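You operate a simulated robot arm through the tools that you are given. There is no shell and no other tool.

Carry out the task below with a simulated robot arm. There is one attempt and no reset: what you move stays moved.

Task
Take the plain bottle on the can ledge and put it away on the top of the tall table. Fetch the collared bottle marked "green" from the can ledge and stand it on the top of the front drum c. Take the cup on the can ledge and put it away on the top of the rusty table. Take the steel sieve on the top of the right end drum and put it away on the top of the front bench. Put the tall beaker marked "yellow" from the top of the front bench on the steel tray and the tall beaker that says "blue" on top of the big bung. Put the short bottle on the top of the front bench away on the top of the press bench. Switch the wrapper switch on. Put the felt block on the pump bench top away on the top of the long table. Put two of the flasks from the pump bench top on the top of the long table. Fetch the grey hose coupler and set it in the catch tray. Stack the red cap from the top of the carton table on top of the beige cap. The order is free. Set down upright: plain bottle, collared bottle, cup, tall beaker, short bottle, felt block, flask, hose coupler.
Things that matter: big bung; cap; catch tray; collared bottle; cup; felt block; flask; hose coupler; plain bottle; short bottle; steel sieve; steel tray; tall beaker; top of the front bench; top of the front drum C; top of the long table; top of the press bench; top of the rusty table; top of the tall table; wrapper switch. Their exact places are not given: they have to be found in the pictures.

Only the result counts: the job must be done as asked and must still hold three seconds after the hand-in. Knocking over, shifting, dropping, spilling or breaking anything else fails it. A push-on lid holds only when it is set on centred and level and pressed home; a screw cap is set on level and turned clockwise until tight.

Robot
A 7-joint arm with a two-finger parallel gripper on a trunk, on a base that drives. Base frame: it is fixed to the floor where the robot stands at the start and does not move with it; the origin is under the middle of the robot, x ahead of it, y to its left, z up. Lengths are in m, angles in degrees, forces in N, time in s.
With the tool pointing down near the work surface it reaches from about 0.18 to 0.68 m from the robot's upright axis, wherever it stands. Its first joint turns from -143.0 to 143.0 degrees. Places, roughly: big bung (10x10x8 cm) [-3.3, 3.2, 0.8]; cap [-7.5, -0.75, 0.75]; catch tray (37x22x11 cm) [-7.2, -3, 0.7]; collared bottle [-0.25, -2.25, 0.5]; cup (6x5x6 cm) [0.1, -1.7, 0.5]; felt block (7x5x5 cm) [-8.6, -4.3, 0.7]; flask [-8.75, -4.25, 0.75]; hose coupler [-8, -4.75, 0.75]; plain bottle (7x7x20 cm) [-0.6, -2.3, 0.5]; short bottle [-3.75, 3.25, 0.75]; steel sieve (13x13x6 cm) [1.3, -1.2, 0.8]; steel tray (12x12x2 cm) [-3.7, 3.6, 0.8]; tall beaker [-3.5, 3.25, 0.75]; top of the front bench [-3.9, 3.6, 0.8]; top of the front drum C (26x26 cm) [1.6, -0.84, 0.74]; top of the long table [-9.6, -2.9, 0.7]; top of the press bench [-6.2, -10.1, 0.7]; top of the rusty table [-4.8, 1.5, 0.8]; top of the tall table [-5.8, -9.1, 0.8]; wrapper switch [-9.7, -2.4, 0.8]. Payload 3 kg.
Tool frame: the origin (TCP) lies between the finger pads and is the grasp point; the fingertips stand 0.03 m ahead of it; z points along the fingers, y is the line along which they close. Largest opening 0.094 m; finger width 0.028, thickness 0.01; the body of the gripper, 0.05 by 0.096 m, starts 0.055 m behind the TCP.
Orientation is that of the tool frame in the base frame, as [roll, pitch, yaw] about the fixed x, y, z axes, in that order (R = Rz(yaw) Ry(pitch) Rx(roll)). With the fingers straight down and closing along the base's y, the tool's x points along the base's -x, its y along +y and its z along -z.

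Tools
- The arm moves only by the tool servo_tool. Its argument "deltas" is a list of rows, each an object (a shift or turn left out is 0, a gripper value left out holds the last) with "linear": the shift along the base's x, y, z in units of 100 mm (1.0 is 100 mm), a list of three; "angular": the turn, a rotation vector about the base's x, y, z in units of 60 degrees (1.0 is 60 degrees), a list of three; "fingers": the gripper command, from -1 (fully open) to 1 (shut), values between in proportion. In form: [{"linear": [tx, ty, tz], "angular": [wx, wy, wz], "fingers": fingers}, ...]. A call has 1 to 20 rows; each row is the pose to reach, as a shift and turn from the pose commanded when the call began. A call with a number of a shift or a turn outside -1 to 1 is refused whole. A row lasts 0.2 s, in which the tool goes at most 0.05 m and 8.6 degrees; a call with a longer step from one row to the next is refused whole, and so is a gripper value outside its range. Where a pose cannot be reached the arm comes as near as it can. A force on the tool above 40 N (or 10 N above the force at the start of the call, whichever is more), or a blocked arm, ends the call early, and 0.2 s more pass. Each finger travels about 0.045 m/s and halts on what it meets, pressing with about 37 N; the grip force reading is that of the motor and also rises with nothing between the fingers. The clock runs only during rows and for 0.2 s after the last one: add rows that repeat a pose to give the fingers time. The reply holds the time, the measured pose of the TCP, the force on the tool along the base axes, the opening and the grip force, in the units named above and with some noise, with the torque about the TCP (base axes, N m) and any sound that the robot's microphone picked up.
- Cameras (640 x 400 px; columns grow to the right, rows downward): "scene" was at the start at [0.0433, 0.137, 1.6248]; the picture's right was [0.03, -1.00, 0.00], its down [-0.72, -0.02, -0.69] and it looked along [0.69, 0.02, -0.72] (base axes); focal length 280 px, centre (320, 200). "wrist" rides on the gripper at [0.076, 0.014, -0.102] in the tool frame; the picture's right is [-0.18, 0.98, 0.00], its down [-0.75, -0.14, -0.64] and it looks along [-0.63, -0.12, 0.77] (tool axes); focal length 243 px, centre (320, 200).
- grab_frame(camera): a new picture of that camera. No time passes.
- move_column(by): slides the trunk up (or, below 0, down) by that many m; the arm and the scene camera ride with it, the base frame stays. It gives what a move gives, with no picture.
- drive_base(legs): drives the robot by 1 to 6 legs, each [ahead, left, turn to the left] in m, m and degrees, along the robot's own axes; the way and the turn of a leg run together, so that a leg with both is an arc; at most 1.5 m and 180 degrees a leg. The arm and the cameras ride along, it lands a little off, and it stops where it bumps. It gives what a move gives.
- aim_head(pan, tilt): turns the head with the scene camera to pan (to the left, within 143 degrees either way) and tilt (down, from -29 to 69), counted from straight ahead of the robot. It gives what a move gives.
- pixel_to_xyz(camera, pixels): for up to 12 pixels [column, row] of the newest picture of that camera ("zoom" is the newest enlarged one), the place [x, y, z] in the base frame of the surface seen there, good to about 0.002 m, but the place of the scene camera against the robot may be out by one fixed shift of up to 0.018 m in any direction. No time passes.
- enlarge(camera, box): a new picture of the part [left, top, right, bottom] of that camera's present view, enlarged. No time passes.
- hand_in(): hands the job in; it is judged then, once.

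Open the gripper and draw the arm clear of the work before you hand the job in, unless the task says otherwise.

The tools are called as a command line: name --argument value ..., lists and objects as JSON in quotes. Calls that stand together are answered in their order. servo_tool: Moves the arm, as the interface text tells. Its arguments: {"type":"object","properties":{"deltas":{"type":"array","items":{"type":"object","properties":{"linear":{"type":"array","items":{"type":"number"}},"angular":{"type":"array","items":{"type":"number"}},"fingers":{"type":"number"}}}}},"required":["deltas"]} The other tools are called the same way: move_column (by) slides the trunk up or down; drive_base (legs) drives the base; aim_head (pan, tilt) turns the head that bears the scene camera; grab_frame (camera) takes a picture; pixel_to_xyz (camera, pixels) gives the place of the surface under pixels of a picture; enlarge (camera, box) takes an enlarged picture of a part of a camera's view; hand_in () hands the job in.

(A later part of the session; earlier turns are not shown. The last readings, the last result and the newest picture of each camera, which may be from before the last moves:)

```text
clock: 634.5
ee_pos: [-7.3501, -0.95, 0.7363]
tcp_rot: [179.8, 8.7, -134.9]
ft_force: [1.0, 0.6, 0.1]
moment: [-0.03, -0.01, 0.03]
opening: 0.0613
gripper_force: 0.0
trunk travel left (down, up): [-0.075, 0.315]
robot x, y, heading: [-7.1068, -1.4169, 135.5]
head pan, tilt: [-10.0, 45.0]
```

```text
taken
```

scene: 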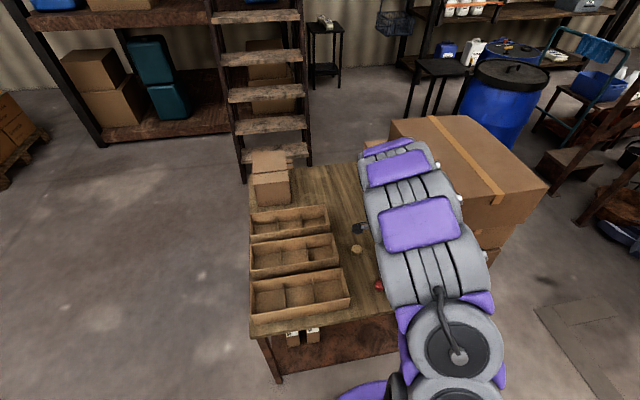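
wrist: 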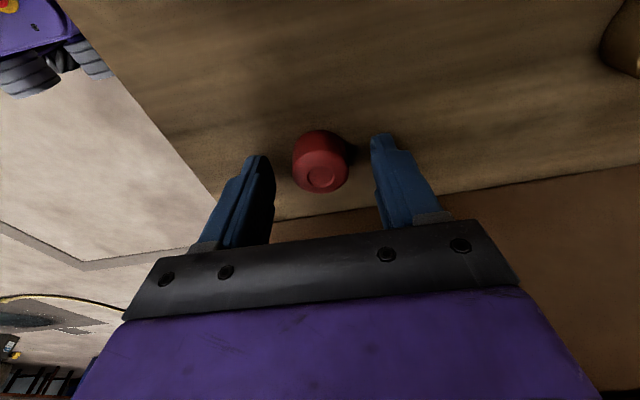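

The cap is between the fingers. I close and lift 3 cm, then look.

servo_tool --deltas '[{"linear": [0, 0, -0.01], "fingers": 0}, {"linear": [0, 0, -0.01], "fingers": 0.4}, {"linear": [0, 0, -0.01], "fingers": 1}, {"linear": [0, 0, -0.01], "fingers": 1}, {"linear": [0, 0, -0.01], "fingers": 1}, {"linear": [0, 0, 0.1], "fingers": 1}, {"linear": [0, 0, 0.3], "fingers": 1}, {"linear": [0, 0, 0.6], "fingers": 1}]'

grab_frame --camera "wrist"

enlarge --camera "wrist" --box '[250, 120, 400, 240]'

```text
clock: 636.3
ee_pos: [-7.3494, -0.9513, 0.7974]
tcp_rot: [179.5, 8.7, -135.0]
ft_force: [0.2, 0.5, -0.6]
moment: [0.04, 0.02, 0.0]
opening: 0.0306
gripper_force: 37.3
trunk travel left (down, up): [-0.075, 0.315]
robot x, y, heading: [-7.1073, -1.4156, 136.0]
head pan, tilt: [-10.0, 45.0]
```

```text
taken
```

wrist: 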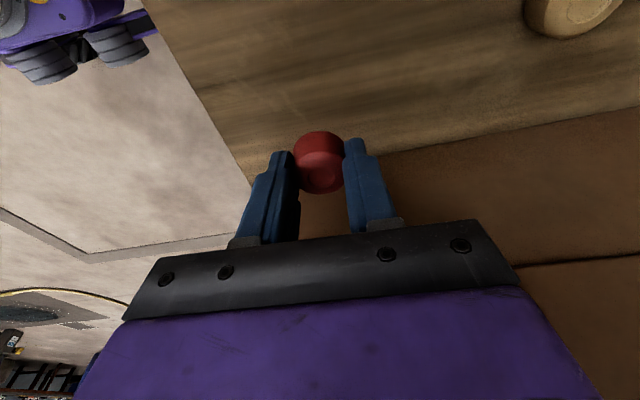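

```text
3.33 times, centred on (325, 180) of wrist
```

zoom: 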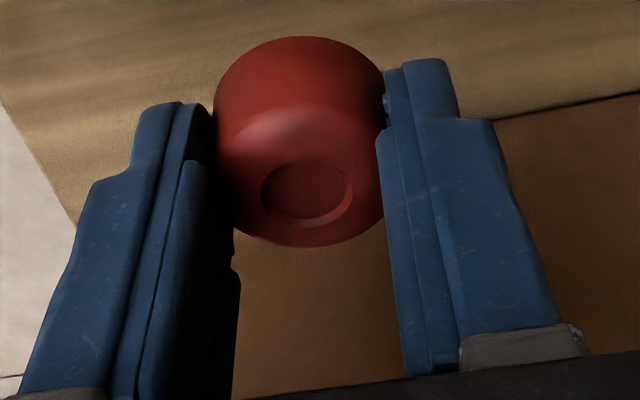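

Held, 0.0306 wide. I find the cap's centre relative to the TCP, for accurate stacking.

pixel_to_xyz --camera "zoom" --pixels '[[307, 195], [275, 190], [340, 185], [307, 225], [300, 120], [300, 60], [307, 240], [240, 180], [370, 170]]'

```text
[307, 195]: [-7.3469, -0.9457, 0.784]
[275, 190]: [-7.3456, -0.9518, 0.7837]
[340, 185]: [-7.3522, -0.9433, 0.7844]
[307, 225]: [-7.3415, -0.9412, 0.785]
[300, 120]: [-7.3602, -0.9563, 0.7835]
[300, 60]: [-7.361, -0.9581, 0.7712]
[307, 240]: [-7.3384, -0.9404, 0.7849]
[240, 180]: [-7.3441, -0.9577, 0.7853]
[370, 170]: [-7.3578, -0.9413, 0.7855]
```

The cap's centre is at TCP+(0,+0.003) and its base 3.6 cm below the TCP. I move above the beige cap at z≈0.90 and measure it.

servo_tool --deltas '[{"linear": [0, 0, 0.4]}, {"linear": [-0.2, 0.1, 0.8]}, {"linear": [-0.55, 0.3, 1.0]}, {"linear": [-0.95, 0.55, 1.0]}, {"linear": [-1.0, 0.82, 1.0]}]'

servo_tool --deltas '[{"linear": [-0.2, 0, 0]}, {"linear": [-0.41, 0, 0]}, {"linear": [-0.41, 0, 0]}]'

grab_frame --camera "wrist"

enlarge --camera "wrist" --box '[270, 30, 370, 130]'

```text
clock: 637.5
ee_pos: [-7.4483, -0.8678, 0.8949]
tcp_rot: [179.9, 8.7, -135.0]
ft_force: [0.0, 0.0, -0.3]
moment: [-0.02, 0.02, 0.02]
opening: 0.0305
gripper_force: 36.9
trunk travel left (down, up): [-0.075, 0.315]
robot x, y, heading: [-7.1062, -1.4151, 135.8]
head pan, tilt: [-10.0, 45.0]
```

```text
clock: 638.3
ee_pos: [-7.4905, -0.8686, 0.8973]
tcp_rot: [179.7, 8.8, -134.9]
ft_force: [-0.3, -0.7, -0.5]
moment: [-0.02, 0.0, 0.02]
opening: 0.0306
gripper_force: 36.9
trunk travel left (down, up): [-0.075, 0.315]
robot x, y, heading: [-7.1113, -1.4143, 135.7]
head pan, tilt: [-10.0, 45.0]
```

```text
taken
```

wrist: 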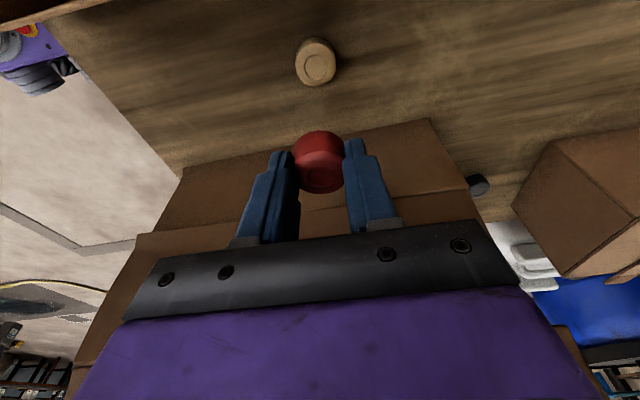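

```text
4.00 times, centred on (320, 80) of wrist
```

zoom: 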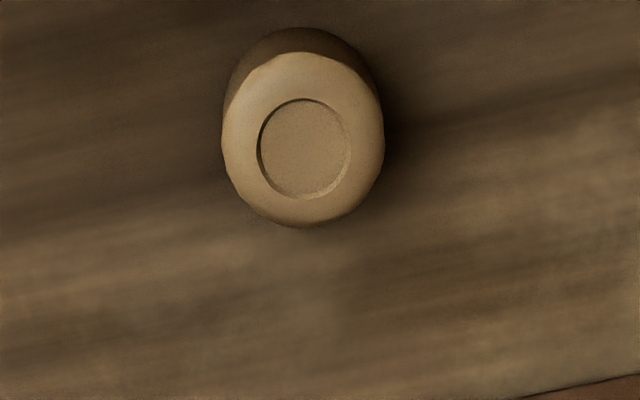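

I sample the beige cap's outline in the zoom.

pixel_to_xyz --camera "zoom" --pixels '[[303, 145], [230, 145], [376, 140], [303, 65], [303, 215], [250, 90], [355, 195], [250, 195], [355, 85], [305, 150]]'

```text
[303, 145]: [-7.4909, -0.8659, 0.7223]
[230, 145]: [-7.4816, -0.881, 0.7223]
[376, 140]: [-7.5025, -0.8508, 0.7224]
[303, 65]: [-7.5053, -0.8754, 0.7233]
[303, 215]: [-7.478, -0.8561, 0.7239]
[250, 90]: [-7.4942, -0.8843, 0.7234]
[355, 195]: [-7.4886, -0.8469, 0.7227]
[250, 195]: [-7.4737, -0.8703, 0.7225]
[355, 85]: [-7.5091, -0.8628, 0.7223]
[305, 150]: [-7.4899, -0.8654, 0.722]
```

Beige centre (-7.4916,-0.866), top z 0.7228; the red cap is right above within 1 mm. I lower to just above and then finely.

servo_tool --deltas '[{"linear": [-0.01, 0, -0.3]}, {"linear": [-0.01, 0, -0.6]}, {"linear": [-0.01, 0, -0.9]}, {"linear": [-0.01, 0, -1.0]}, {"linear": [-0.01, 0, -1.0]}]'

grab_frame --camera "wrist"

enlarge --camera "wrist" --box '[250, 80, 400, 230]'

pixel_to_xyz --camera "zoom" --pixels '[[310, 240], [285, 235], [340, 230], [310, 265], [300, 170], [305, 110], [260, 120], [350, 110], [290, 60]]'

```text
clock: 639.5
ee_pos: [-7.4917, -0.8685, 0.7967]
tcp_rot: [179.7, 8.7, -134.9]
ft_force: [0.2, -0.2, -0.7]
moment: [0.01, 0.01, -0.01]
opening: 0.0307
gripper_force: 37.2
trunk travel left (down, up): [-0.075, 0.315]
robot x, y, heading: [-7.1069, -1.4152, 135.5]
head pan, tilt: [-10.0, 45.0]
```

```text
taken
```

wrist: 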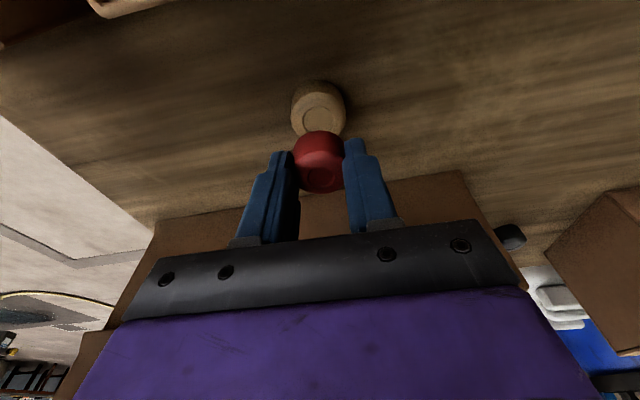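

```text
2.67 times, centred on (325, 155) of wrist
```

zoom: 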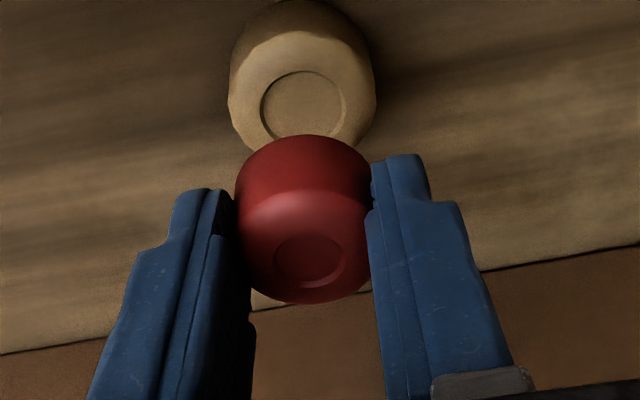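

```text
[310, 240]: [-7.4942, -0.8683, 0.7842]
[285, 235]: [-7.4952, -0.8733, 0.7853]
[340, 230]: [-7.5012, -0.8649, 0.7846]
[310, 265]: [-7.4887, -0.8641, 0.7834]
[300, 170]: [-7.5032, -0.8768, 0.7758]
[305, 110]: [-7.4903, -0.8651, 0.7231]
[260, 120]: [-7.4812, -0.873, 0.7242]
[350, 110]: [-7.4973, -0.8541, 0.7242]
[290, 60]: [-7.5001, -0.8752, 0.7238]
```

Red and beige ring centres agree within 1 mm. I lower to contact in fine steps.

servo_tool --deltas '[{"linear": [0, 0, -0.15]}, {"linear": [0, 0, -0.28]}, {"linear": [0, 0, -0.33]}, {"linear": [0, 0, -0.35]}, {"linear": [0, 0, -0.365]}, {"linear": [0, 0, -0.375]}]'

enlarge --camera "wrist" --box '[250, 80, 400, 230]'

```text
clock: 640.9
ee_pos: [-7.492, -0.8689, 0.7587]
tcp_rot: [179.7, 8.7, -135.0]
ft_force: [0.6, -0.1, 1.4]
moment: [0.02, 0.01, -0.03]
opening: 0.0304
gripper_force: 37.1
trunk travel left (down, up): [-0.075, 0.315]
robot x, y, heading: [-7.1085, -1.4184, 135.4]
head pan, tilt: [-10.0, 45.0]
```

```text
2.67 times, centred on (325, 155) of wrist
```

zoom: 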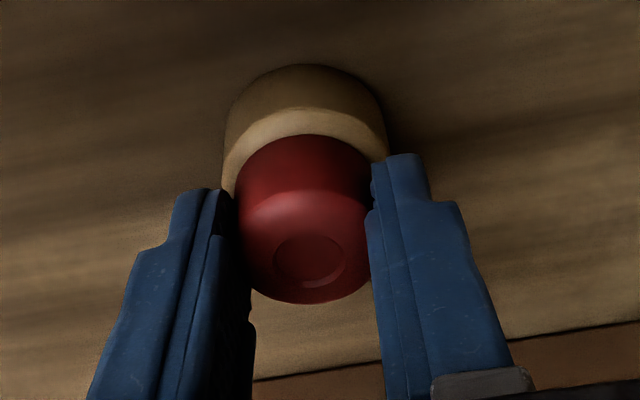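

Light contact. I press 1 mm more, open the fingers slowly to 0.05, and rise vertically.

servo_tool --deltas '[{"linear": [0, 0, -0.005]}, {"linear": [0, 0, -0.01]}]'

servo_tool --deltas '[{"fingers": 0.3}, {"fingers": 0.2}, {"fingers": 0.1}, {"fingers": 0.0}, {"fingers": -0.1}, {"fingers": -0.1}]'

grab_frame --camera "wrist"

servo_tool --deltas '[{"linear": [0, 0, 0.1]}, {"linear": [0, 0, 0.3]}, {"linear": [0, 0, 0.6]}, {"linear": [0, 0, 1.0]}]'

grab_frame --camera "wrist"

enlarge --camera "wrist" --box '[270, 50, 370, 150]'

```text
clock: 641.5
ee_pos: [-7.4924, -0.8683, 0.759]
tcp_rot: [179.7, 8.8, -134.8]
ft_force: [-0.1, -0.1, 7.2]
moment: [0.06, -0.04, 0.02]
opening: 0.0305
gripper_force: 36.7
trunk travel left (down, up): [-0.075, 0.315]
robot x, y, heading: [-7.113, -1.417, 135.8]
head pan, tilt: [-10.0, 45.0]
```

```text
clock: 642.9
ee_pos: [-7.4905, -0.8693, 0.7588]
tcp_rot: [179.7, 8.6, -135.0]
ft_force: [-0.5, -0.3, 0.2]
moment: [0.01, -0.01, -0.01]
opening: 0.0518
gripper_force: 0.0
trunk travel left (down, up): [-0.075, 0.315]
robot x, y, heading: [-7.1085, -1.4143, 135.7]
head pan, tilt: [-10.0, 45.0]
```

```text
taken
```

wrist: 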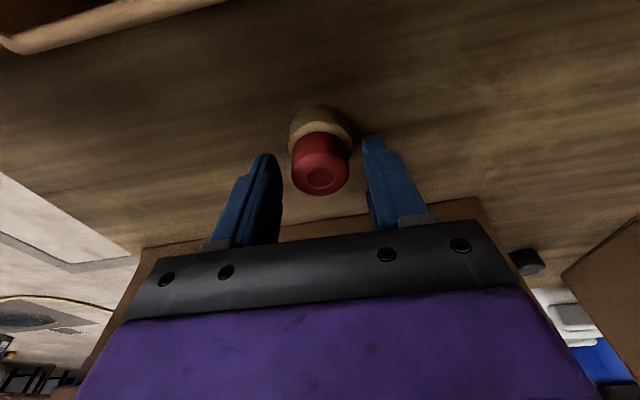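

```text
clock: 643.9
ee_pos: [-7.4926, -0.8683, 0.8597]
tcp_rot: [179.8, 8.7, -134.9]
ft_force: [0.1, -0.1, 0.0]
moment: [0.01, 0.0, 0.01]
opening: 0.0517
gripper_force: 0.0
trunk travel left (down, up): [-0.075, 0.315]
robot x, y, heading: [-7.1113, -1.4205, 135.7]
head pan, tilt: [-10.0, 45.0]
```

```text
taken
```

wrist: 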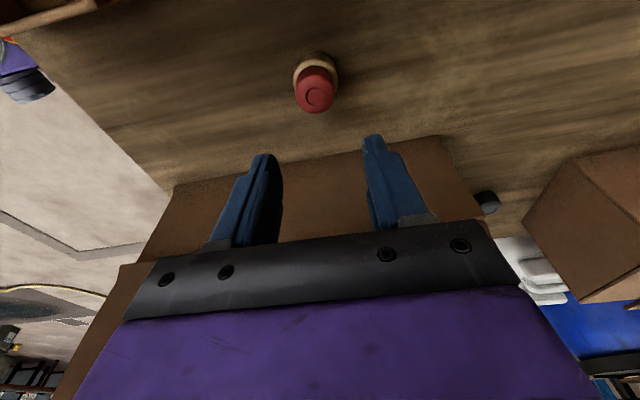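

```text
4.00 times, centred on (320, 100) of wrist
```

zoom: 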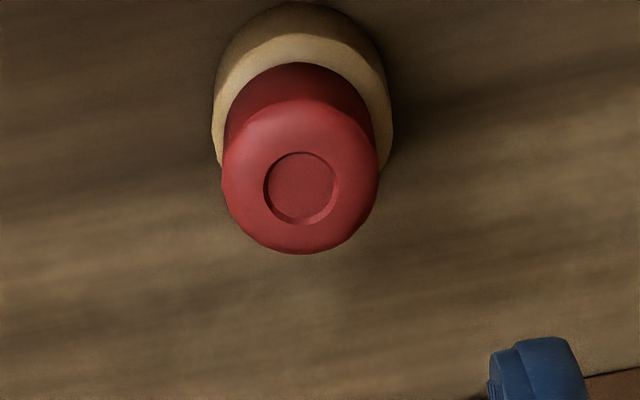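

The red cap sits squarely on the beige one. I raise, undo the lean, rotate the tool back, and leave.

servo_tool --deltas '[{"linear": [0, 0, 0.4]}, {"linear": [-0.1, -0.1, 0.8], "angular": [-0.04, 0.04, 0]}, {"linear": [-0.1, -0.1, 1.0], "angular": [-0.084, 0.081, 0]}, {"linear": [-0.1, -0.2, 1.0], "angular": [-0.1, 0.096, 0]}]'

servo_tool --deltas '[{"linear": [0, 0, 0.3], "angular": [0, 0, 0.125]}, {"linear": [0, 0, 0.6], "angular": [0, 0, 0.25]}, {"linear": [0, 0, 0.8], "angular": [0, 0, 0.375]}, {"linear": [0, 0, 0.8], "angular": [0, 0, 0.5]}, {"linear": [0, 0, 0.8], "angular": [0, 0, 0.625]}, {"linear": [0, 0, 0.8], "angular": [0, 0, 0.75]}, {"linear": [0, 0, 0.8], "angular": [0, 0, 0.875]}, {"linear": [0, 0, 0.8], "angular": [0, 0, 1.0], "fingers": -1}]'

servo_tool --deltas '[{"angular": [0, 0, 0.125]}, {"angular": [0, 0, 0.25]}, {"angular": [0, 0, 0.375]}, {"angular": [0, 0, 0.5]}]'

drive_base --legs '[[-0.6, 0, 0]]'

aim_head --pan 0 --tilt 35

enlarge --camera "scene" --box '[220, 120, 420, 260]'

```text
clock: 644.9
ee_pos: [-7.5022, -0.8877, 0.9573]
tcp_rot: [179.7, 0.4, -134.9]
ft_force: [-0.2, 0.3, -0.6]
moment: [-0.01, 0.01, -0.02]
opening: 0.0518
gripper_force: 0.1
trunk travel left (down, up): [-0.075, 0.315]
robot x, y, heading: [-7.112, -1.4124, 135.6]
head pan, tilt: [-10.0, 45.0]
```

```text
clock: 646.7
ee_pos: [-7.5016, -0.8893, 1.0389]
tcp_rot: [179.8, 0.3, -74.6]
ft_force: [0.1, -0.5, 0.0]
moment: [-0.03, 0.0, -0.02]
opening: 0.0864
gripper_force: 0.1
trunk travel left (down, up): [-0.075, 0.315]
robot x, y, heading: [-7.1118, -1.4158, 135.8]
head pan, tilt: [-10.0, 45.0]
```

```text
clock: 647.7
ee_pos: [-7.5016, -0.8877, 1.038]
tcp_rot: [179.8, 0.5, -44.8]
ft_force: [-1.4, 0.1, 0.3]
moment: [0.01, 0.04, -0.03]
opening: 0.0939
gripper_force: 0.1
trunk travel left (down, up): [-0.075, 0.315]
robot x, y, heading: [-7.1106, -1.4146, 135.7]
head pan, tilt: [-10.0, 45.0]
```

```text
clock: 651.1
ee_pos: [-7.0746, -1.3109, 1.0384]
tcp_rot: [179.7, 0.5, -44.6]
ft_force: [-0.1, -0.6, 0.2]
moment: [-0.02, -0.01, -0.04]
opening: 0.0939
gripper_force: 0.1
trunk travel left (down, up): [-0.075, 0.315]
robot x, y, heading: [-6.6825, -1.8309, 135.7]
head pan, tilt: [-10.0, 45.0]
```

```text
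clock: 651.8
ee_pos: [-7.0717, -1.3108, 1.0388]
tcp_rot: [179.8, 0.5, -44.6]
ft_force: [0.2, -0.1, -0.4]
moment: [-0.01, -0.01, 0.03]
opening: 0.0938
gripper_force: 0.0
trunk travel left (down, up): [-0.075, 0.315]
robot x, y, heading: [-6.6833, -1.8389, 135.6]
head pan, tilt: [0.0, 35.0]
```

```text
2.86 times, centred on (320, 190) of scene
```

zoom: 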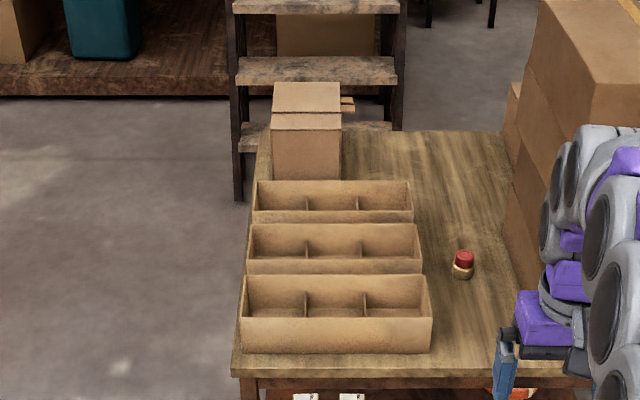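

The stack is fine. Remaining: cup and plain bottle. I retract the arm and drive back toward the can ledge by the route north of the hose.

servo_tool --deltas '[{"linear": [0.25, -0.34, 0]}, {"linear": [0.5, -0.68, 0]}, {"linear": [0.74, -1.0, 0]}]'

servo_tool --deltas '[{"linear": [0.25, -0.34, 0]}, {"linear": [0.5, -0.68, 0]}, {"linear": [0.74, -1.0, 0]}]'

drive_base --legs '[[0, 0, -109], [1.1, 0, 0], [1.11, 0, 0], [0, 0, 13], [1.47, 0, 0], [0, 0, -26.5]]'

drive_base --legs '[[0.975, 0, 0], [0, 0, 70], [0.9, 0, 0], [0, 0, -51.4], [1.5, 0, 0]]'

```text
clock: 652.6
ee_pos: [-6.9994, -1.4115, 1.04]
tcp_rot: [179.8, 0.6, -44.6]
ft_force: [-0.1, -0.3, 0.0]
moment: [-0.01, 0.0, 0.0]
opening: 0.0943
gripper_force: 0.1
trunk travel left (down, up): [-0.075, 0.315]
robot x, y, heading: [-6.6792, -1.8367, 135.8]
head pan, tilt: [0.0, 35.0]
```

```text
clock: 653.4
ee_pos: [-6.9243, -1.5129, 1.0398]
tcp_rot: [179.8, 0.6, -44.8]
ft_force: [-0.3, -0.5, -0.1]
moment: [-0.01, -0.01, -0.02]
opening: 0.094
gripper_force: 0.0
trunk travel left (down, up): [-0.075, 0.315]
robot x, y, heading: [-6.6795, -1.8358, 136.1]
head pan, tilt: [0.0, 35.0]
```

```text
clock: 678.0
ee_pos: [-3.1249, 0.0812, 1.0393]
tcp_rot: [179.8, 0.5, -168.6]
ft_force: [0.2, 0.4, -0.2]
moment: [-0.03, -0.01, 0.02]
opening: 0.094
gripper_force: 0.1
trunk travel left (down, up): [-0.075, 0.315]
robot x, y, heading: [-3.5294, 0.0595, 11.7]
head pan, tilt: [0.0, 35.0]
```

```text
clock: 699.9
ee_pos: [-0.756, 2.0503, 1.0393]
tcp_rot: [179.8, 0.5, -150.5]
ft_force: [0.0, 0.1, -0.4]
moment: [0.0, 0.0, -0.05]
opening: 0.0939
gripper_force: 0.0
trunk travel left (down, up): [-0.075, 0.315]
robot x, y, heading: [-1.1314, 1.9032, 30.2]
head pan, tilt: [0.0, 35.0]
```

I continue around the cart to the ledge, stopping before the cup.

drive_base --legs '[[0, 0, -42.3], [0.76, 0, 0], [0.76, 0, 0], [0, 0, -78], [0.92, 0, 0], [0.92, 0, 0]]'

drive_base --legs '[[0.85, -0.75, 0], [0, 0, 43.5]]'

grab_frame --camera "wrist"

aim_head --pan 10 --tilt 45

grab_frame --camera "scene"

```text
clock: 721.9
ee_pos: [0.2686, -0.6545, 1.0392]
tcp_rot: [179.7, 0.6, 88.8]
ft_force: [0.6, 0.1, 0.7]
moment: [0.01, 0.02, 0.03]
opening: 0.0941
gripper_force: 0.0
trunk travel left (down, up): [-0.075, 0.315]
robot x, y, heading: [0.3349, -0.2561, -90.6]
head pan, tilt: [0.0, 35.0]
```

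```text
clock: 729.7
ee_pos: [-0.2126, -1.4393, 1.0402]
tcp_rot: [179.7, 0.6, 131.7]
ft_force: [0.0, -0.3, -1.4]
moment: [0.02, 0.03, -0.04]
opening: 0.094
gripper_force: 0.0
trunk travel left (down, up): [-0.075, 0.315]
robot x, y, heading: [-0.4337, -1.1042, -47.8]
head pan, tilt: [0.0, 35.0]
```

```text
taken
```

wrist: 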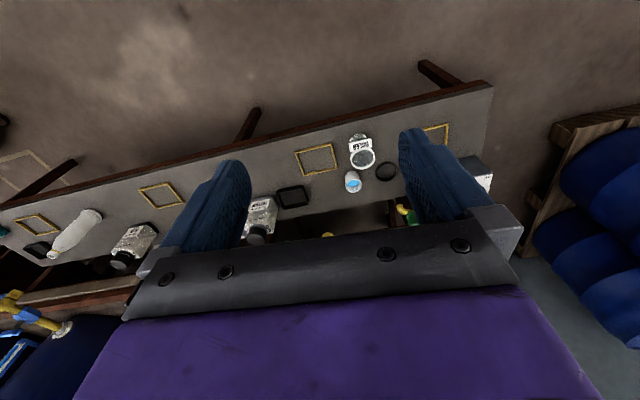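

```text
clock: 730.4
ee_pos: [-0.2113, -1.4398, 1.0398]
tcp_rot: [179.9, 0.6, 131.7]
ft_force: [0.0, -0.1, 0.6]
moment: [0.03, 0.0, 0.01]
opening: 0.0942
gripper_force: 0.1
trunk travel left (down, up): [-0.075, 0.315]
robot x, y, heading: [-0.433, -1.1002, -47.6]
head pan, tilt: [10.0, 45.0]
```

```text
taken
```

scene: 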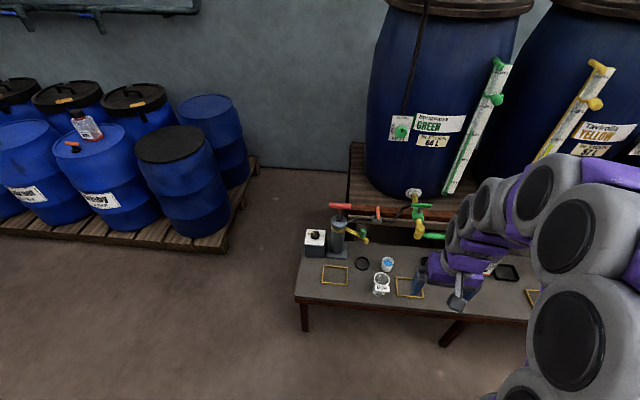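

The cup is at wrist (353,181), with the GREEN beaker in front of it. I enlarge and measure both.

enlarge --camera "wrist" --box '[310, 120, 420, 210]'

pixel_to_xyz --camera "zoom" --pixels '[[262, 265], [220, 255], [308, 250], [262, 225], [265, 305], [250, 210], [245, 300], [310, 160], [290, 200], [355, 165], [250, 110], [440, 230]]'

```text
4.44 times, centred on (365, 165) of wrist
```

zoom: 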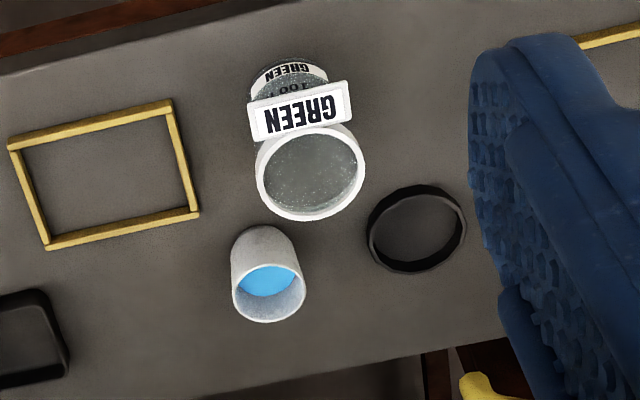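

```text
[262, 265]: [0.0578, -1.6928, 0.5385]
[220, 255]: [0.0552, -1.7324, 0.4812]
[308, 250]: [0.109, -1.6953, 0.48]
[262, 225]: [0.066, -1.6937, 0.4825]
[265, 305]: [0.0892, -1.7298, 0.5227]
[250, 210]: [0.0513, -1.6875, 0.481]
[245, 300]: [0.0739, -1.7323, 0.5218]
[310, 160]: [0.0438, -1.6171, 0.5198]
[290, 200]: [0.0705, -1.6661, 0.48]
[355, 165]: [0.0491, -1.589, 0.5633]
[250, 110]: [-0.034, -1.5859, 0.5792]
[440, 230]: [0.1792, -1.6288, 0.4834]
```

Cup centre ≈(0.064,-1.701), rim z≈0.54, dia ≈0.052. I edge ahead 0.17 m and 5 cm right, then move the tool above the cup.

drive_base --legs '[[0.17, -0.05, 0]]'

grab_frame --camera "wrist"

```text
clock: 731.9
ee_pos: [-0.1343, -1.5986, 1.0402]
tcp_rot: [179.9, 0.6, 131.6]
ft_force: [0.5, 0.1, 0.7]
moment: [-0.03, 0.01, -0.02]
opening: 0.094
gripper_force: 0.0
trunk travel left (down, up): [-0.075, 0.315]
robot x, y, heading: [-0.3592, -1.2635, -48.1]
head pan, tilt: [10.0, 45.0]
```

```text
taken
```

wrist: 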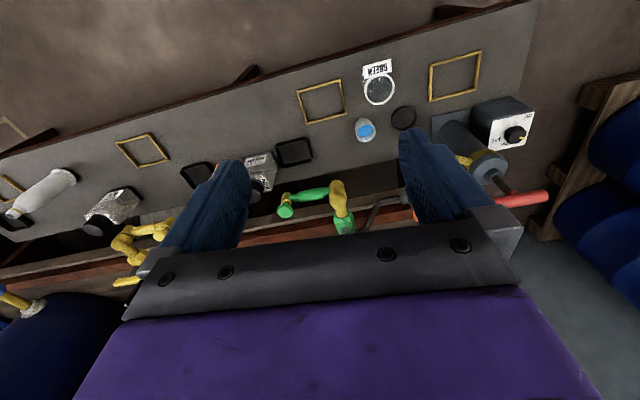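

A green tap at (290-345,190-220) and the red-handled pump at (525,197) are near; I measure them.

pixel_to_xyz --camera "wrist" --pixels '[[288, 208], [315, 195], [338, 190], [345, 218], [520, 198], [465, 150], [490, 165], [366, 128], [357, 130], [375, 130], [366, 120], [366, 140]]'

```text
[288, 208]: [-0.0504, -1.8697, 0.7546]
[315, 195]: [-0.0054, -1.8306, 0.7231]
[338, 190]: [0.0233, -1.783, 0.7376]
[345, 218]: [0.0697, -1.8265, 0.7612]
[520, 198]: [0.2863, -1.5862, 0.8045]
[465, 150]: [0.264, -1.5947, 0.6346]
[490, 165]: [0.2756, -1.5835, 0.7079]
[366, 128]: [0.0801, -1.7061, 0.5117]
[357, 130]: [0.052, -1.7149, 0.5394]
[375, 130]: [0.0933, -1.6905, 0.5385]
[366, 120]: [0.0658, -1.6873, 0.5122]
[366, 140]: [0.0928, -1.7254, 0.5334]
```

The tap nozzle is ~9 cm right of the cup. I rotate the tool −90° (fingers front-to-back, camera on the left) and move above the cup at z≈0.88 to check clearances.

servo_tool --deltas '[{"angular": [0, 0, -0.125]}, {"angular": [0, 0, -0.25]}, {"angular": [0, 0, -0.375]}, {"angular": [0, 0, -0.5]}, {"linear": [0.2, 0, 0], "angular": [0, 0, -0.625]}, {"linear": [0.5, -0.15, 0], "angular": [0, 0, -0.75]}, {"linear": [0.8, -0.35, 0], "angular": [0, 0, -0.875]}, {"linear": [1.0, -0.5, 0], "angular": [0, 0, -1.0]}]'

servo_tool --deltas '[{"linear": [0.2, -0.1, 0], "angular": [0, 0, -0.125]}, {"linear": [0.5, -0.25, -0.2], "angular": [0, 0, -0.25]}, {"linear": [0.8, -0.4, -0.4], "angular": [0, 0, -0.375]}, {"linear": [1.0, -0.53, -0.7], "angular": [0, 0, -0.5]}, {"linear": [1.0, -0.53, -1.0], "angular": [0, 0, -0.5], "fingers": -0.6}]'

grab_frame --camera "wrist"

grab_frame --camera "scene"

```text
clock: 733.7
ee_pos: [-0.0366, -1.6472, 1.0399]
tcp_rot: [179.8, 0.8, 71.5]
ft_force: [0.6, 1.0, 0.2]
moment: [0.01, 0.0, -0.01]
opening: 0.094
gripper_force: 0.1
trunk travel left (down, up): [-0.075, 0.315]
robot x, y, heading: [-0.357, -1.258, -48.0]
head pan, tilt: [10.0, 45.0]
```

```text
clock: 734.9
ee_pos: [0.0658, -1.7003, 0.9392]
tcp_rot: [180.0, 0.7, 41.6]
ft_force: [1.3, -0.2, 0.2]
moment: [0.0, 0.0, -0.06]
opening: 0.0752
gripper_force: 0.1
trunk travel left (down, up): [-0.075, 0.315]
robot x, y, heading: [-0.3553, -1.2645, -47.9]
head pan, tilt: [10.0, 45.0]
```

```text
taken
```

wrist: 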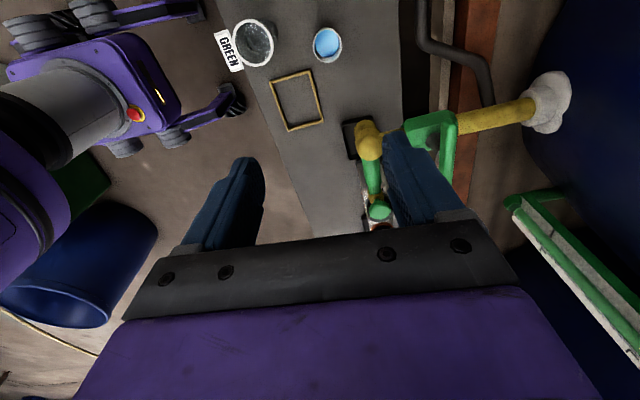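

```text
taken
```

scene: 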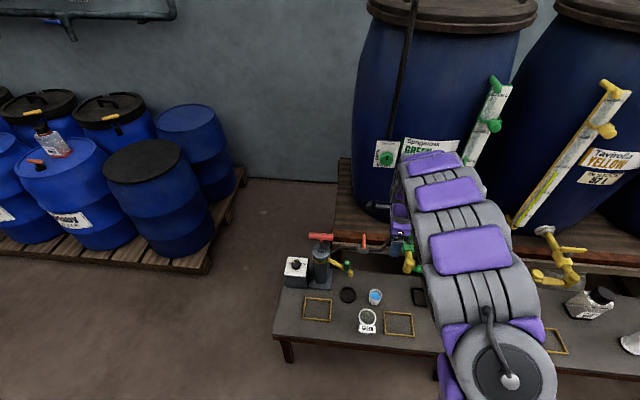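

I measure the tap's parts around the far finger: (368,135), (385,140), (412,130), (440,150), (375,185).

pixel_to_xyz --camera "wrist" --pixels '[[360, 125], [372, 130], [385, 140], [410, 130], [432, 118], [448, 150], [372, 170], [378, 208], [480, 120], [327, 30], [340, 45], [315, 45]]'

enlarge --camera "wrist" --box '[290, 10, 460, 120]'

```text
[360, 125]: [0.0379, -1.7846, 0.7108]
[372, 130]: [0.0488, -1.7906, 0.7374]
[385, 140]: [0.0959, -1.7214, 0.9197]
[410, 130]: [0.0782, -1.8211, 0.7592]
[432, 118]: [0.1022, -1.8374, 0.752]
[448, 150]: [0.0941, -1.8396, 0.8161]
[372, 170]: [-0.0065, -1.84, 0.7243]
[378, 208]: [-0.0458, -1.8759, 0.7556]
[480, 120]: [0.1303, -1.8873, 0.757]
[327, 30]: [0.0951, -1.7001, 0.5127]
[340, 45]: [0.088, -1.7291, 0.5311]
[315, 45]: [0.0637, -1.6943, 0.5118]
```

```text
3.64 times, centred on (375, 65) of wrist
```

zoom: 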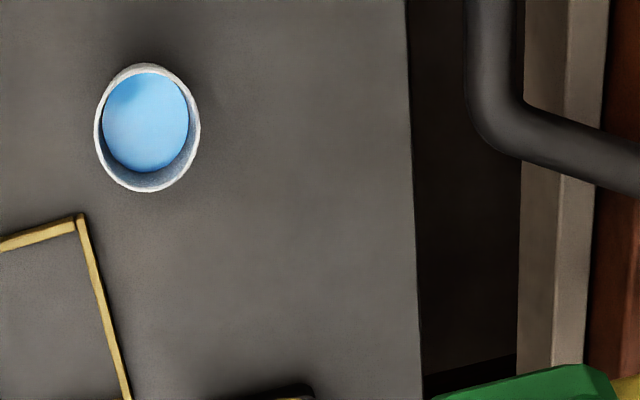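

I sample the cup's rim points directly.

pixel_to_xyz --camera "zoom" --pixels '[[97, 125], [198, 125], [150, 66], [145, 190], [110, 80], [185, 175], [110, 178], [185, 82], [147, 120], [130, 140]]'

```text
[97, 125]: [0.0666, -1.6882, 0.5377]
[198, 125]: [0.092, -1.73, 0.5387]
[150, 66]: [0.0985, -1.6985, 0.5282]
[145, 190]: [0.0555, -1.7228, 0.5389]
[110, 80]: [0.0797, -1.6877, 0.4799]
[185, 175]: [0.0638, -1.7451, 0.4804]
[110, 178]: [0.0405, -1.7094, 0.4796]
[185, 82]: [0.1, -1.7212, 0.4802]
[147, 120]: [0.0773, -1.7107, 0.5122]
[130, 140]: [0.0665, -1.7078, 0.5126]
```

Cup centre (0.078,-1.709), radius 0.0247. I lean the tool 7° left (away from the tap), centre over the cup, and descend to z≈0.74.

servo_tool --deltas '[{"linear": [0.07, -0.04, 0], "angular": [-0.03, 0.03, 0]}, {"linear": [0.14, -0.075, 0], "angular": [-0.06, 0.06, 0]}, {"linear": [0.14, -0.075, -0.3], "angular": [-0.08, 0.085, 0]}, {"linear": [0.14, -0.075, -0.7], "angular": [-0.08, 0.085, 0]}, {"linear": [0.14, -0.075, -1.0], "angular": [-0.08, 0.085, 0]}]'

servo_tool --deltas '[{"linear": [0, 0, -0.3]}, {"linear": [0, 0, -0.6]}, {"linear": [0, 0, -0.9]}]'

grab_frame --camera "wrist"

grab_frame --camera "scene"

```text
clock: 736.1
ee_pos: [0.0785, -1.7071, 0.84]
tcp_rot: [179.6, 7.8, 41.6]
ft_force: [0.0, 0.1, 0.0]
moment: [0.0, 0.01, -0.03]
opening: 0.0752
gripper_force: 0.0
trunk travel left (down, up): [-0.075, 0.315]
robot x, y, heading: [-0.3562, -1.2587, -48.1]
head pan, tilt: [10.0, 45.0]
```

```text
clock: 736.9
ee_pos: [0.0781, -1.7089, 0.7499]
tcp_rot: [179.6, 7.8, 41.6]
ft_force: [0.5, -1.0, -0.3]
moment: [0.03, 0.02, -0.01]
opening: 0.0753
gripper_force: 0.1
trunk travel left (down, up): [-0.075, 0.315]
robot x, y, heading: [-0.3555, -1.263, -48.1]
head pan, tilt: [10.0, 45.0]
```

```text
taken
```

wrist: 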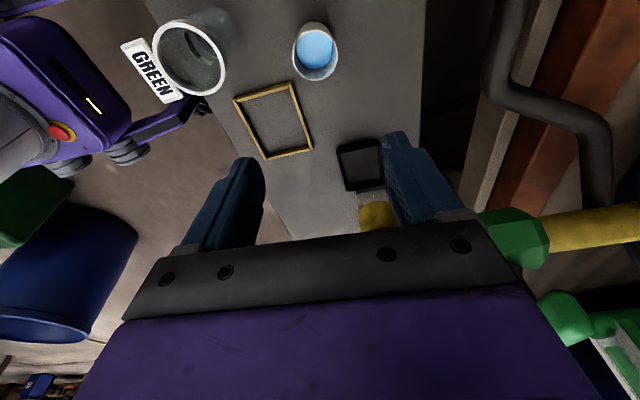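

```text
taken
```

scene: 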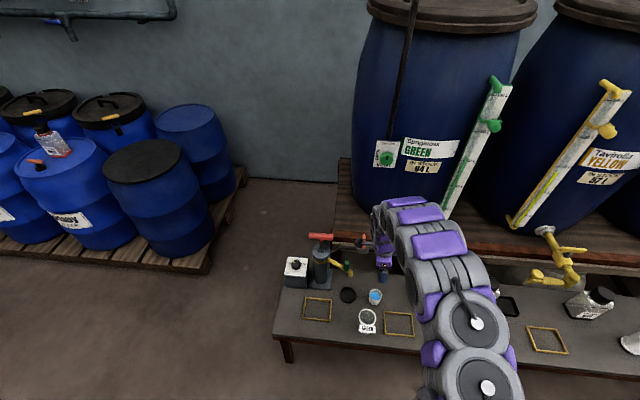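

I check the small pump's spout (scene 346,269) against the wrist camera's side before descending.

pixel_to_xyz --camera "scene" --pixels '[[348, 271], [338, 264], [322, 265], [350, 243], [335, 243], [375, 297]]'

enlarge --camera "scene" --box '[280, 200, 440, 330]'

```text
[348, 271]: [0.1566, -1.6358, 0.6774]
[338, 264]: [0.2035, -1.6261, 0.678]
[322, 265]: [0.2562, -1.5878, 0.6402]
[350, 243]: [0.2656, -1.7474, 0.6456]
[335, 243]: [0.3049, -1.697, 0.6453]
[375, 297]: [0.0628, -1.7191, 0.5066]
```

```text
3.08 times, centred on (360, 265) of scene
```

zoom: 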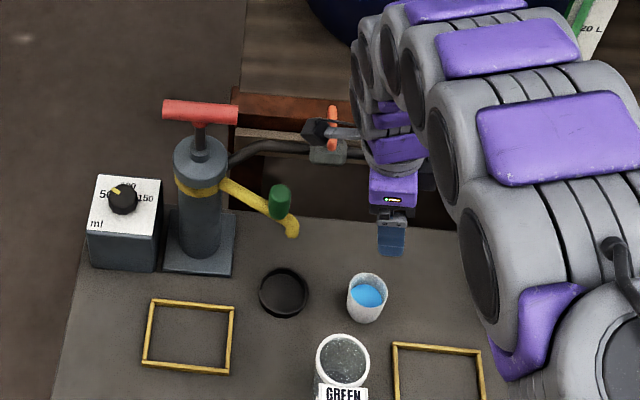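

With the lean, the wrist camera would meet the pump's spout. I abort this orientation: rise, undo the lean and rotate back +90° so the camera faces me.

servo_tool --deltas '[{"linear": [0, 0, 0.4]}, {"linear": [0, 0, 0.8]}, {"linear": [0, 0, 1.0], "angular": [0.04, -0.043, 0]}, {"linear": [0, 0, 1.0], "angular": [0.08, -0.085, 0]}]'

servo_tool --deltas '[{"linear": [0, 0, 0.3], "angular": [0, 0, 0.13]}, {"linear": [0, 0, 0.6], "angular": [0, 0, 0.26]}, {"linear": [0, 0, 0.8], "angular": [0, 0, 0.39]}, {"linear": [0, 0, 0.8], "angular": [0, 0, 0.52]}, {"linear": [0, 0, 0.8], "angular": [0, 0, 0.65]}, {"linear": [0, 0, 0.8], "angular": [0, 0, 0.78]}, {"linear": [0, 0, 0.8], "angular": [0, 0, 0.91]}, {"linear": [0, 0, 0.8], "angular": [0, 0, 1.0]}]'

servo_tool --deltas '[{"angular": [0, 0, 0.13]}, {"angular": [0, 0, 0.26]}, {"angular": [0, 0, 0.39]}, {"angular": [0, 0, 0.5]}]'

grab_frame --camera "wrist"

```text
clock: 737.9
ee_pos: [0.0784, -1.7073, 0.8519]
tcp_rot: [179.8, 0.6, 41.7]
ft_force: [0.7, -0.6, -0.4]
moment: [0.02, 0.0, 0.0]
opening: 0.0753
gripper_force: 0.0
trunk travel left (down, up): [-0.075, 0.315]
robot x, y, heading: [-0.3565, -1.2637, -47.9]
head pan, tilt: [10.0, 45.0]
```

```text
clock: 739.7
ee_pos: [0.0775, -1.708, 0.9312]
tcp_rot: [179.9, 0.6, 101.8]
ft_force: [0.0, 0.1, 0.0]
moment: [-0.04, 0.03, -0.02]
opening: 0.0749
gripper_force: 0.0
trunk travel left (down, up): [-0.075, 0.315]
robot x, y, heading: [-0.3595, -1.2603, -48.2]
head pan, tilt: [10.0, 45.0]
```

```text
clock: 740.7
ee_pos: [0.0781, -1.7075, 0.9301]
tcp_rot: [179.8, 0.6, 131.8]
ft_force: [-0.2, 0.0, -1.2]
moment: [0.04, 0.04, -0.02]
opening: 0.0751
gripper_force: 0.0
trunk travel left (down, up): [-0.075, 0.315]
robot x, y, heading: [-0.356, -1.2618, -47.8]
head pan, tilt: [10.0, 45.0]
```

```text
taken
```

wrist: 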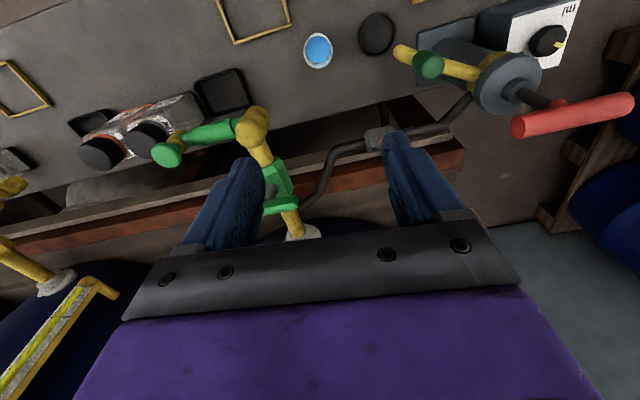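

I measure the gap between tap nozzle (253,122) and pump spout (402,53) around the cup column.

pixel_to_xyz --camera "wrist" --pixels '[[240, 125], [253, 110], [270, 125], [262, 150], [400, 53], [410, 60], [430, 65], [303, 50], [333, 52], [318, 66], [318, 36], [440, 55]]'

```text
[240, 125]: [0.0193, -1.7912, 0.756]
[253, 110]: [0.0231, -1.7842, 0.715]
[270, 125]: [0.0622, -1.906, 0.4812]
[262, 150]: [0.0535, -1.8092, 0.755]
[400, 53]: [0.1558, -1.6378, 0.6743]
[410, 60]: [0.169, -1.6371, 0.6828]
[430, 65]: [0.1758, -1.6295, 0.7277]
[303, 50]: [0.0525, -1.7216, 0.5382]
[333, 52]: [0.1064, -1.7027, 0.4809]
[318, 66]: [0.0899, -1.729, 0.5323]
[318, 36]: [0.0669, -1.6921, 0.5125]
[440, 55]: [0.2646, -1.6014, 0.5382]
```

Margins: 2.8 cm to the nozzle, 5.7 cm to the spout. I descend straight down in stages.

servo_tool --deltas '[{"linear": [0, -0.01, -0.4]}, {"linear": [0, -0.01, -0.8]}, {"linear": [0, -0.01, -1.0]}]'

servo_tool --deltas '[{"linear": [0, 0, -0.3]}, {"linear": [0, 0, -0.6]}, {"linear": [0, 0, -0.9]}]'

servo_tool --deltas '[{"linear": [0, 0, -0.3]}, {"linear": [0, 0, -0.6]}, {"linear": [0, 0, -0.9]}]'

grab_frame --camera "wrist"

enlarge --camera "scene" --box '[280, 200, 440, 330]'

```text
clock: 741.5
ee_pos: [0.0785, -1.7103, 0.8299]
tcp_rot: [179.7, 0.7, 131.6]
ft_force: [1.7, -0.7, -0.8]
moment: [0.02, 0.03, -0.02]
opening: 0.0752
gripper_force: 0.1
trunk travel left (down, up): [-0.075, 0.315]
robot x, y, heading: [-0.3592, -1.2628, -48.0]
head pan, tilt: [10.0, 45.0]
```

```text
clock: 742.3
ee_pos: [0.078, -1.7104, 0.74]
tcp_rot: [179.8, 0.7, 131.5]
ft_force: [0.5, 0.8, -0.7]
moment: [-0.01, -0.02, 0.0]
opening: 0.0754
gripper_force: 0.1
trunk travel left (down, up): [-0.075, 0.315]
robot x, y, heading: [-0.3589, -1.2633, -48.2]
head pan, tilt: [10.0, 45.0]
```

```text
clock: 743.1
ee_pos: [0.0785, -1.7079, 0.6483]
tcp_rot: [179.8, 0.7, 131.5]
ft_force: [0.4, -0.4, 1.2]
moment: [-0.01, -0.02, 0.03]
opening: 0.075
gripper_force: 0.1
trunk travel left (down, up): [-0.075, 0.315]
robot x, y, heading: [-0.3591, -1.2625, -47.8]
head pan, tilt: [10.0, 45.0]
```

```text
taken
```

wrist: 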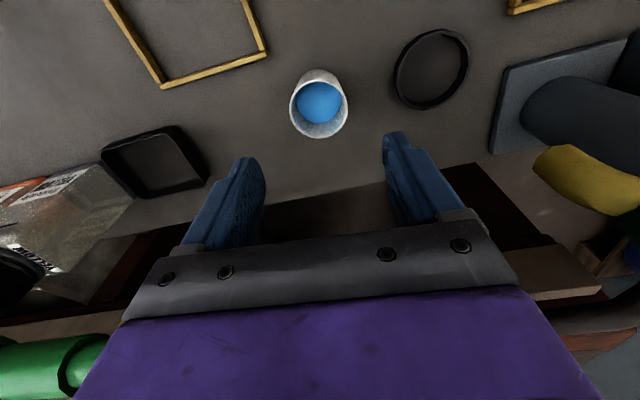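

```text
3.08 times, centred on (360, 265) of scene
```

zoom: 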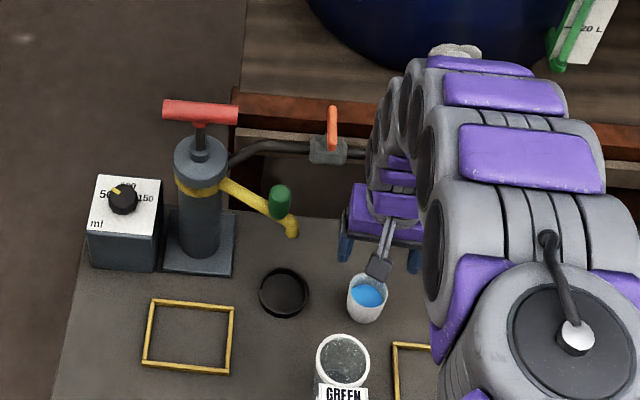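

Centred. I descend to z≈0.536 and close gently on the cup.

servo_tool --deltas '[{"linear": [0, 0, -0.3]}, {"linear": [0, 0, -0.6]}, {"linear": [0, 0, -0.9]}, {"linear": [0, 0, -1.0]}]'

servo_tool --deltas '[{"linear": [0, 0, -0.12]}, {"linear": [0, 0, -0.12], "fingers": -0.3}, {"linear": [0, 0, -0.12], "fingers": 0}, {"linear": [0, 0, -0.12], "fingers": 0.3}, {"linear": [0, 0, -0.12], "fingers": 1}, {"linear": [0, 0, -0.12], "fingers": 1}, {"linear": [0, 0, -0.12], "fingers": 1}]'

grab_frame --camera "wrist"

```text
clock: 744.1
ee_pos: [0.0786, -1.7095, 0.5512]
tcp_rot: [179.8, 0.8, 131.6]
ft_force: [-0.1, -1.2, 0.2]
moment: [0.02, 0.01, 0.02]
opening: 0.0753
gripper_force: 0.2
trunk travel left (down, up): [-0.075, 0.315]
robot x, y, heading: [-0.3581, -1.2646, -48.0]
head pan, tilt: [10.0, 45.0]
```

```text
clock: 745.7
ee_pos: [0.0773, -1.709, 0.5381]
tcp_rot: [179.7, 0.7, 131.7]
ft_force: [-0.3, -0.4, 0.1]
moment: [-0.01, 0.02, 0.0]
opening: 0.0504
gripper_force: 37.1
trunk travel left (down, up): [-0.075, 0.315]
robot x, y, heading: [-0.3587, -1.2615, -47.9]
head pan, tilt: [10.0, 45.0]
```

```text
taken
```

wrist: 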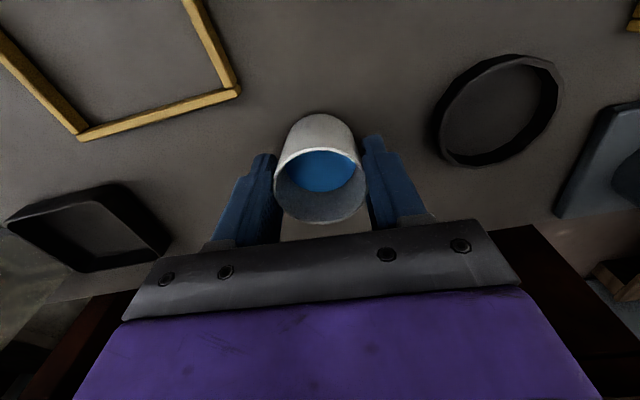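

The cup is gripped (0.0504). I lift slowly straight up.

servo_tool --deltas '[{"linear": [0, 0, 0.05]}, {"linear": [0, 0, 0.15]}, {"linear": [0, 0, 0.3]}, {"linear": [0, 0, 0.5]}, {"linear": [0, 0, 0.7]}, {"linear": [0, 0, 0.9]}, {"linear": [0, 0, 1.0]}]'

servo_tool --deltas '[{"linear": [0, 0, 0.2]}, {"linear": [0, 0, 0.4]}, {"linear": [0, 0, 0.6]}, {"linear": [0, 0, 0.8]}, {"linear": [0, 0, 1.0]}]'

servo_tool --deltas '[{"linear": [0, 0, 0.2]}, {"linear": [0, 0, 0.4]}, {"linear": [0, 0, 0.6]}, {"linear": [0, 0, 0.8]}, {"linear": [0, 0, 1.0]}]'

grab_frame --camera "wrist"

```text
clock: 747.3
ee_pos: [0.0778, -1.7076, 0.6393]
tcp_rot: [179.7, 0.8, 131.6]
ft_force: [0.7, -0.2, -1.3]
moment: [0.02, -0.01, 0.02]
opening: 0.0507
gripper_force: 37.7
trunk travel left (down, up): [-0.075, 0.315]
robot x, y, heading: [-0.3563, -1.2622, -47.8]
head pan, tilt: [10.0, 45.0]
```

```text
clock: 748.5
ee_pos: [0.0776, -1.7083, 0.7379]
tcp_rot: [179.8, 0.8, 131.6]
ft_force: [0.4, -0.2, -0.3]
moment: [0.02, -0.03, 0.03]
opening: 0.0504
gripper_force: 37.1
trunk travel left (down, up): [-0.075, 0.315]
robot x, y, heading: [-0.3576, -1.2616, -48.1]
head pan, tilt: [10.0, 45.0]
```

```text
clock: 749.7
ee_pos: [0.0773, -1.7075, 0.8381]
tcp_rot: [179.7, 0.7, 131.6]
ft_force: [-0.5, -0.4, -0.4]
moment: [-0.03, -0.01, -0.02]
opening: 0.0505
gripper_force: 36.8
trunk travel left (down, up): [-0.075, 0.315]
robot x, y, heading: [-0.3571, -1.262, -48.0]
head pan, tilt: [10.0, 45.0]
```

```text
taken
```

wrist: 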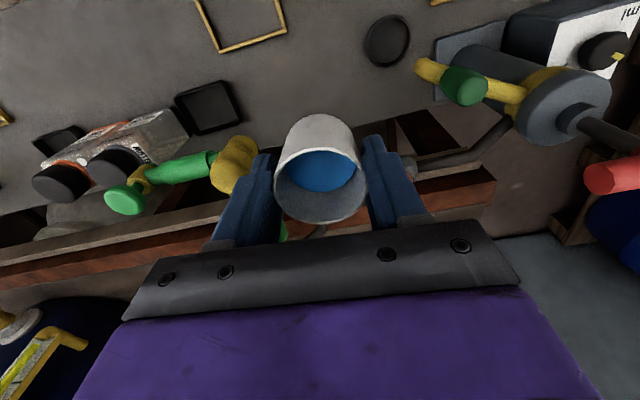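

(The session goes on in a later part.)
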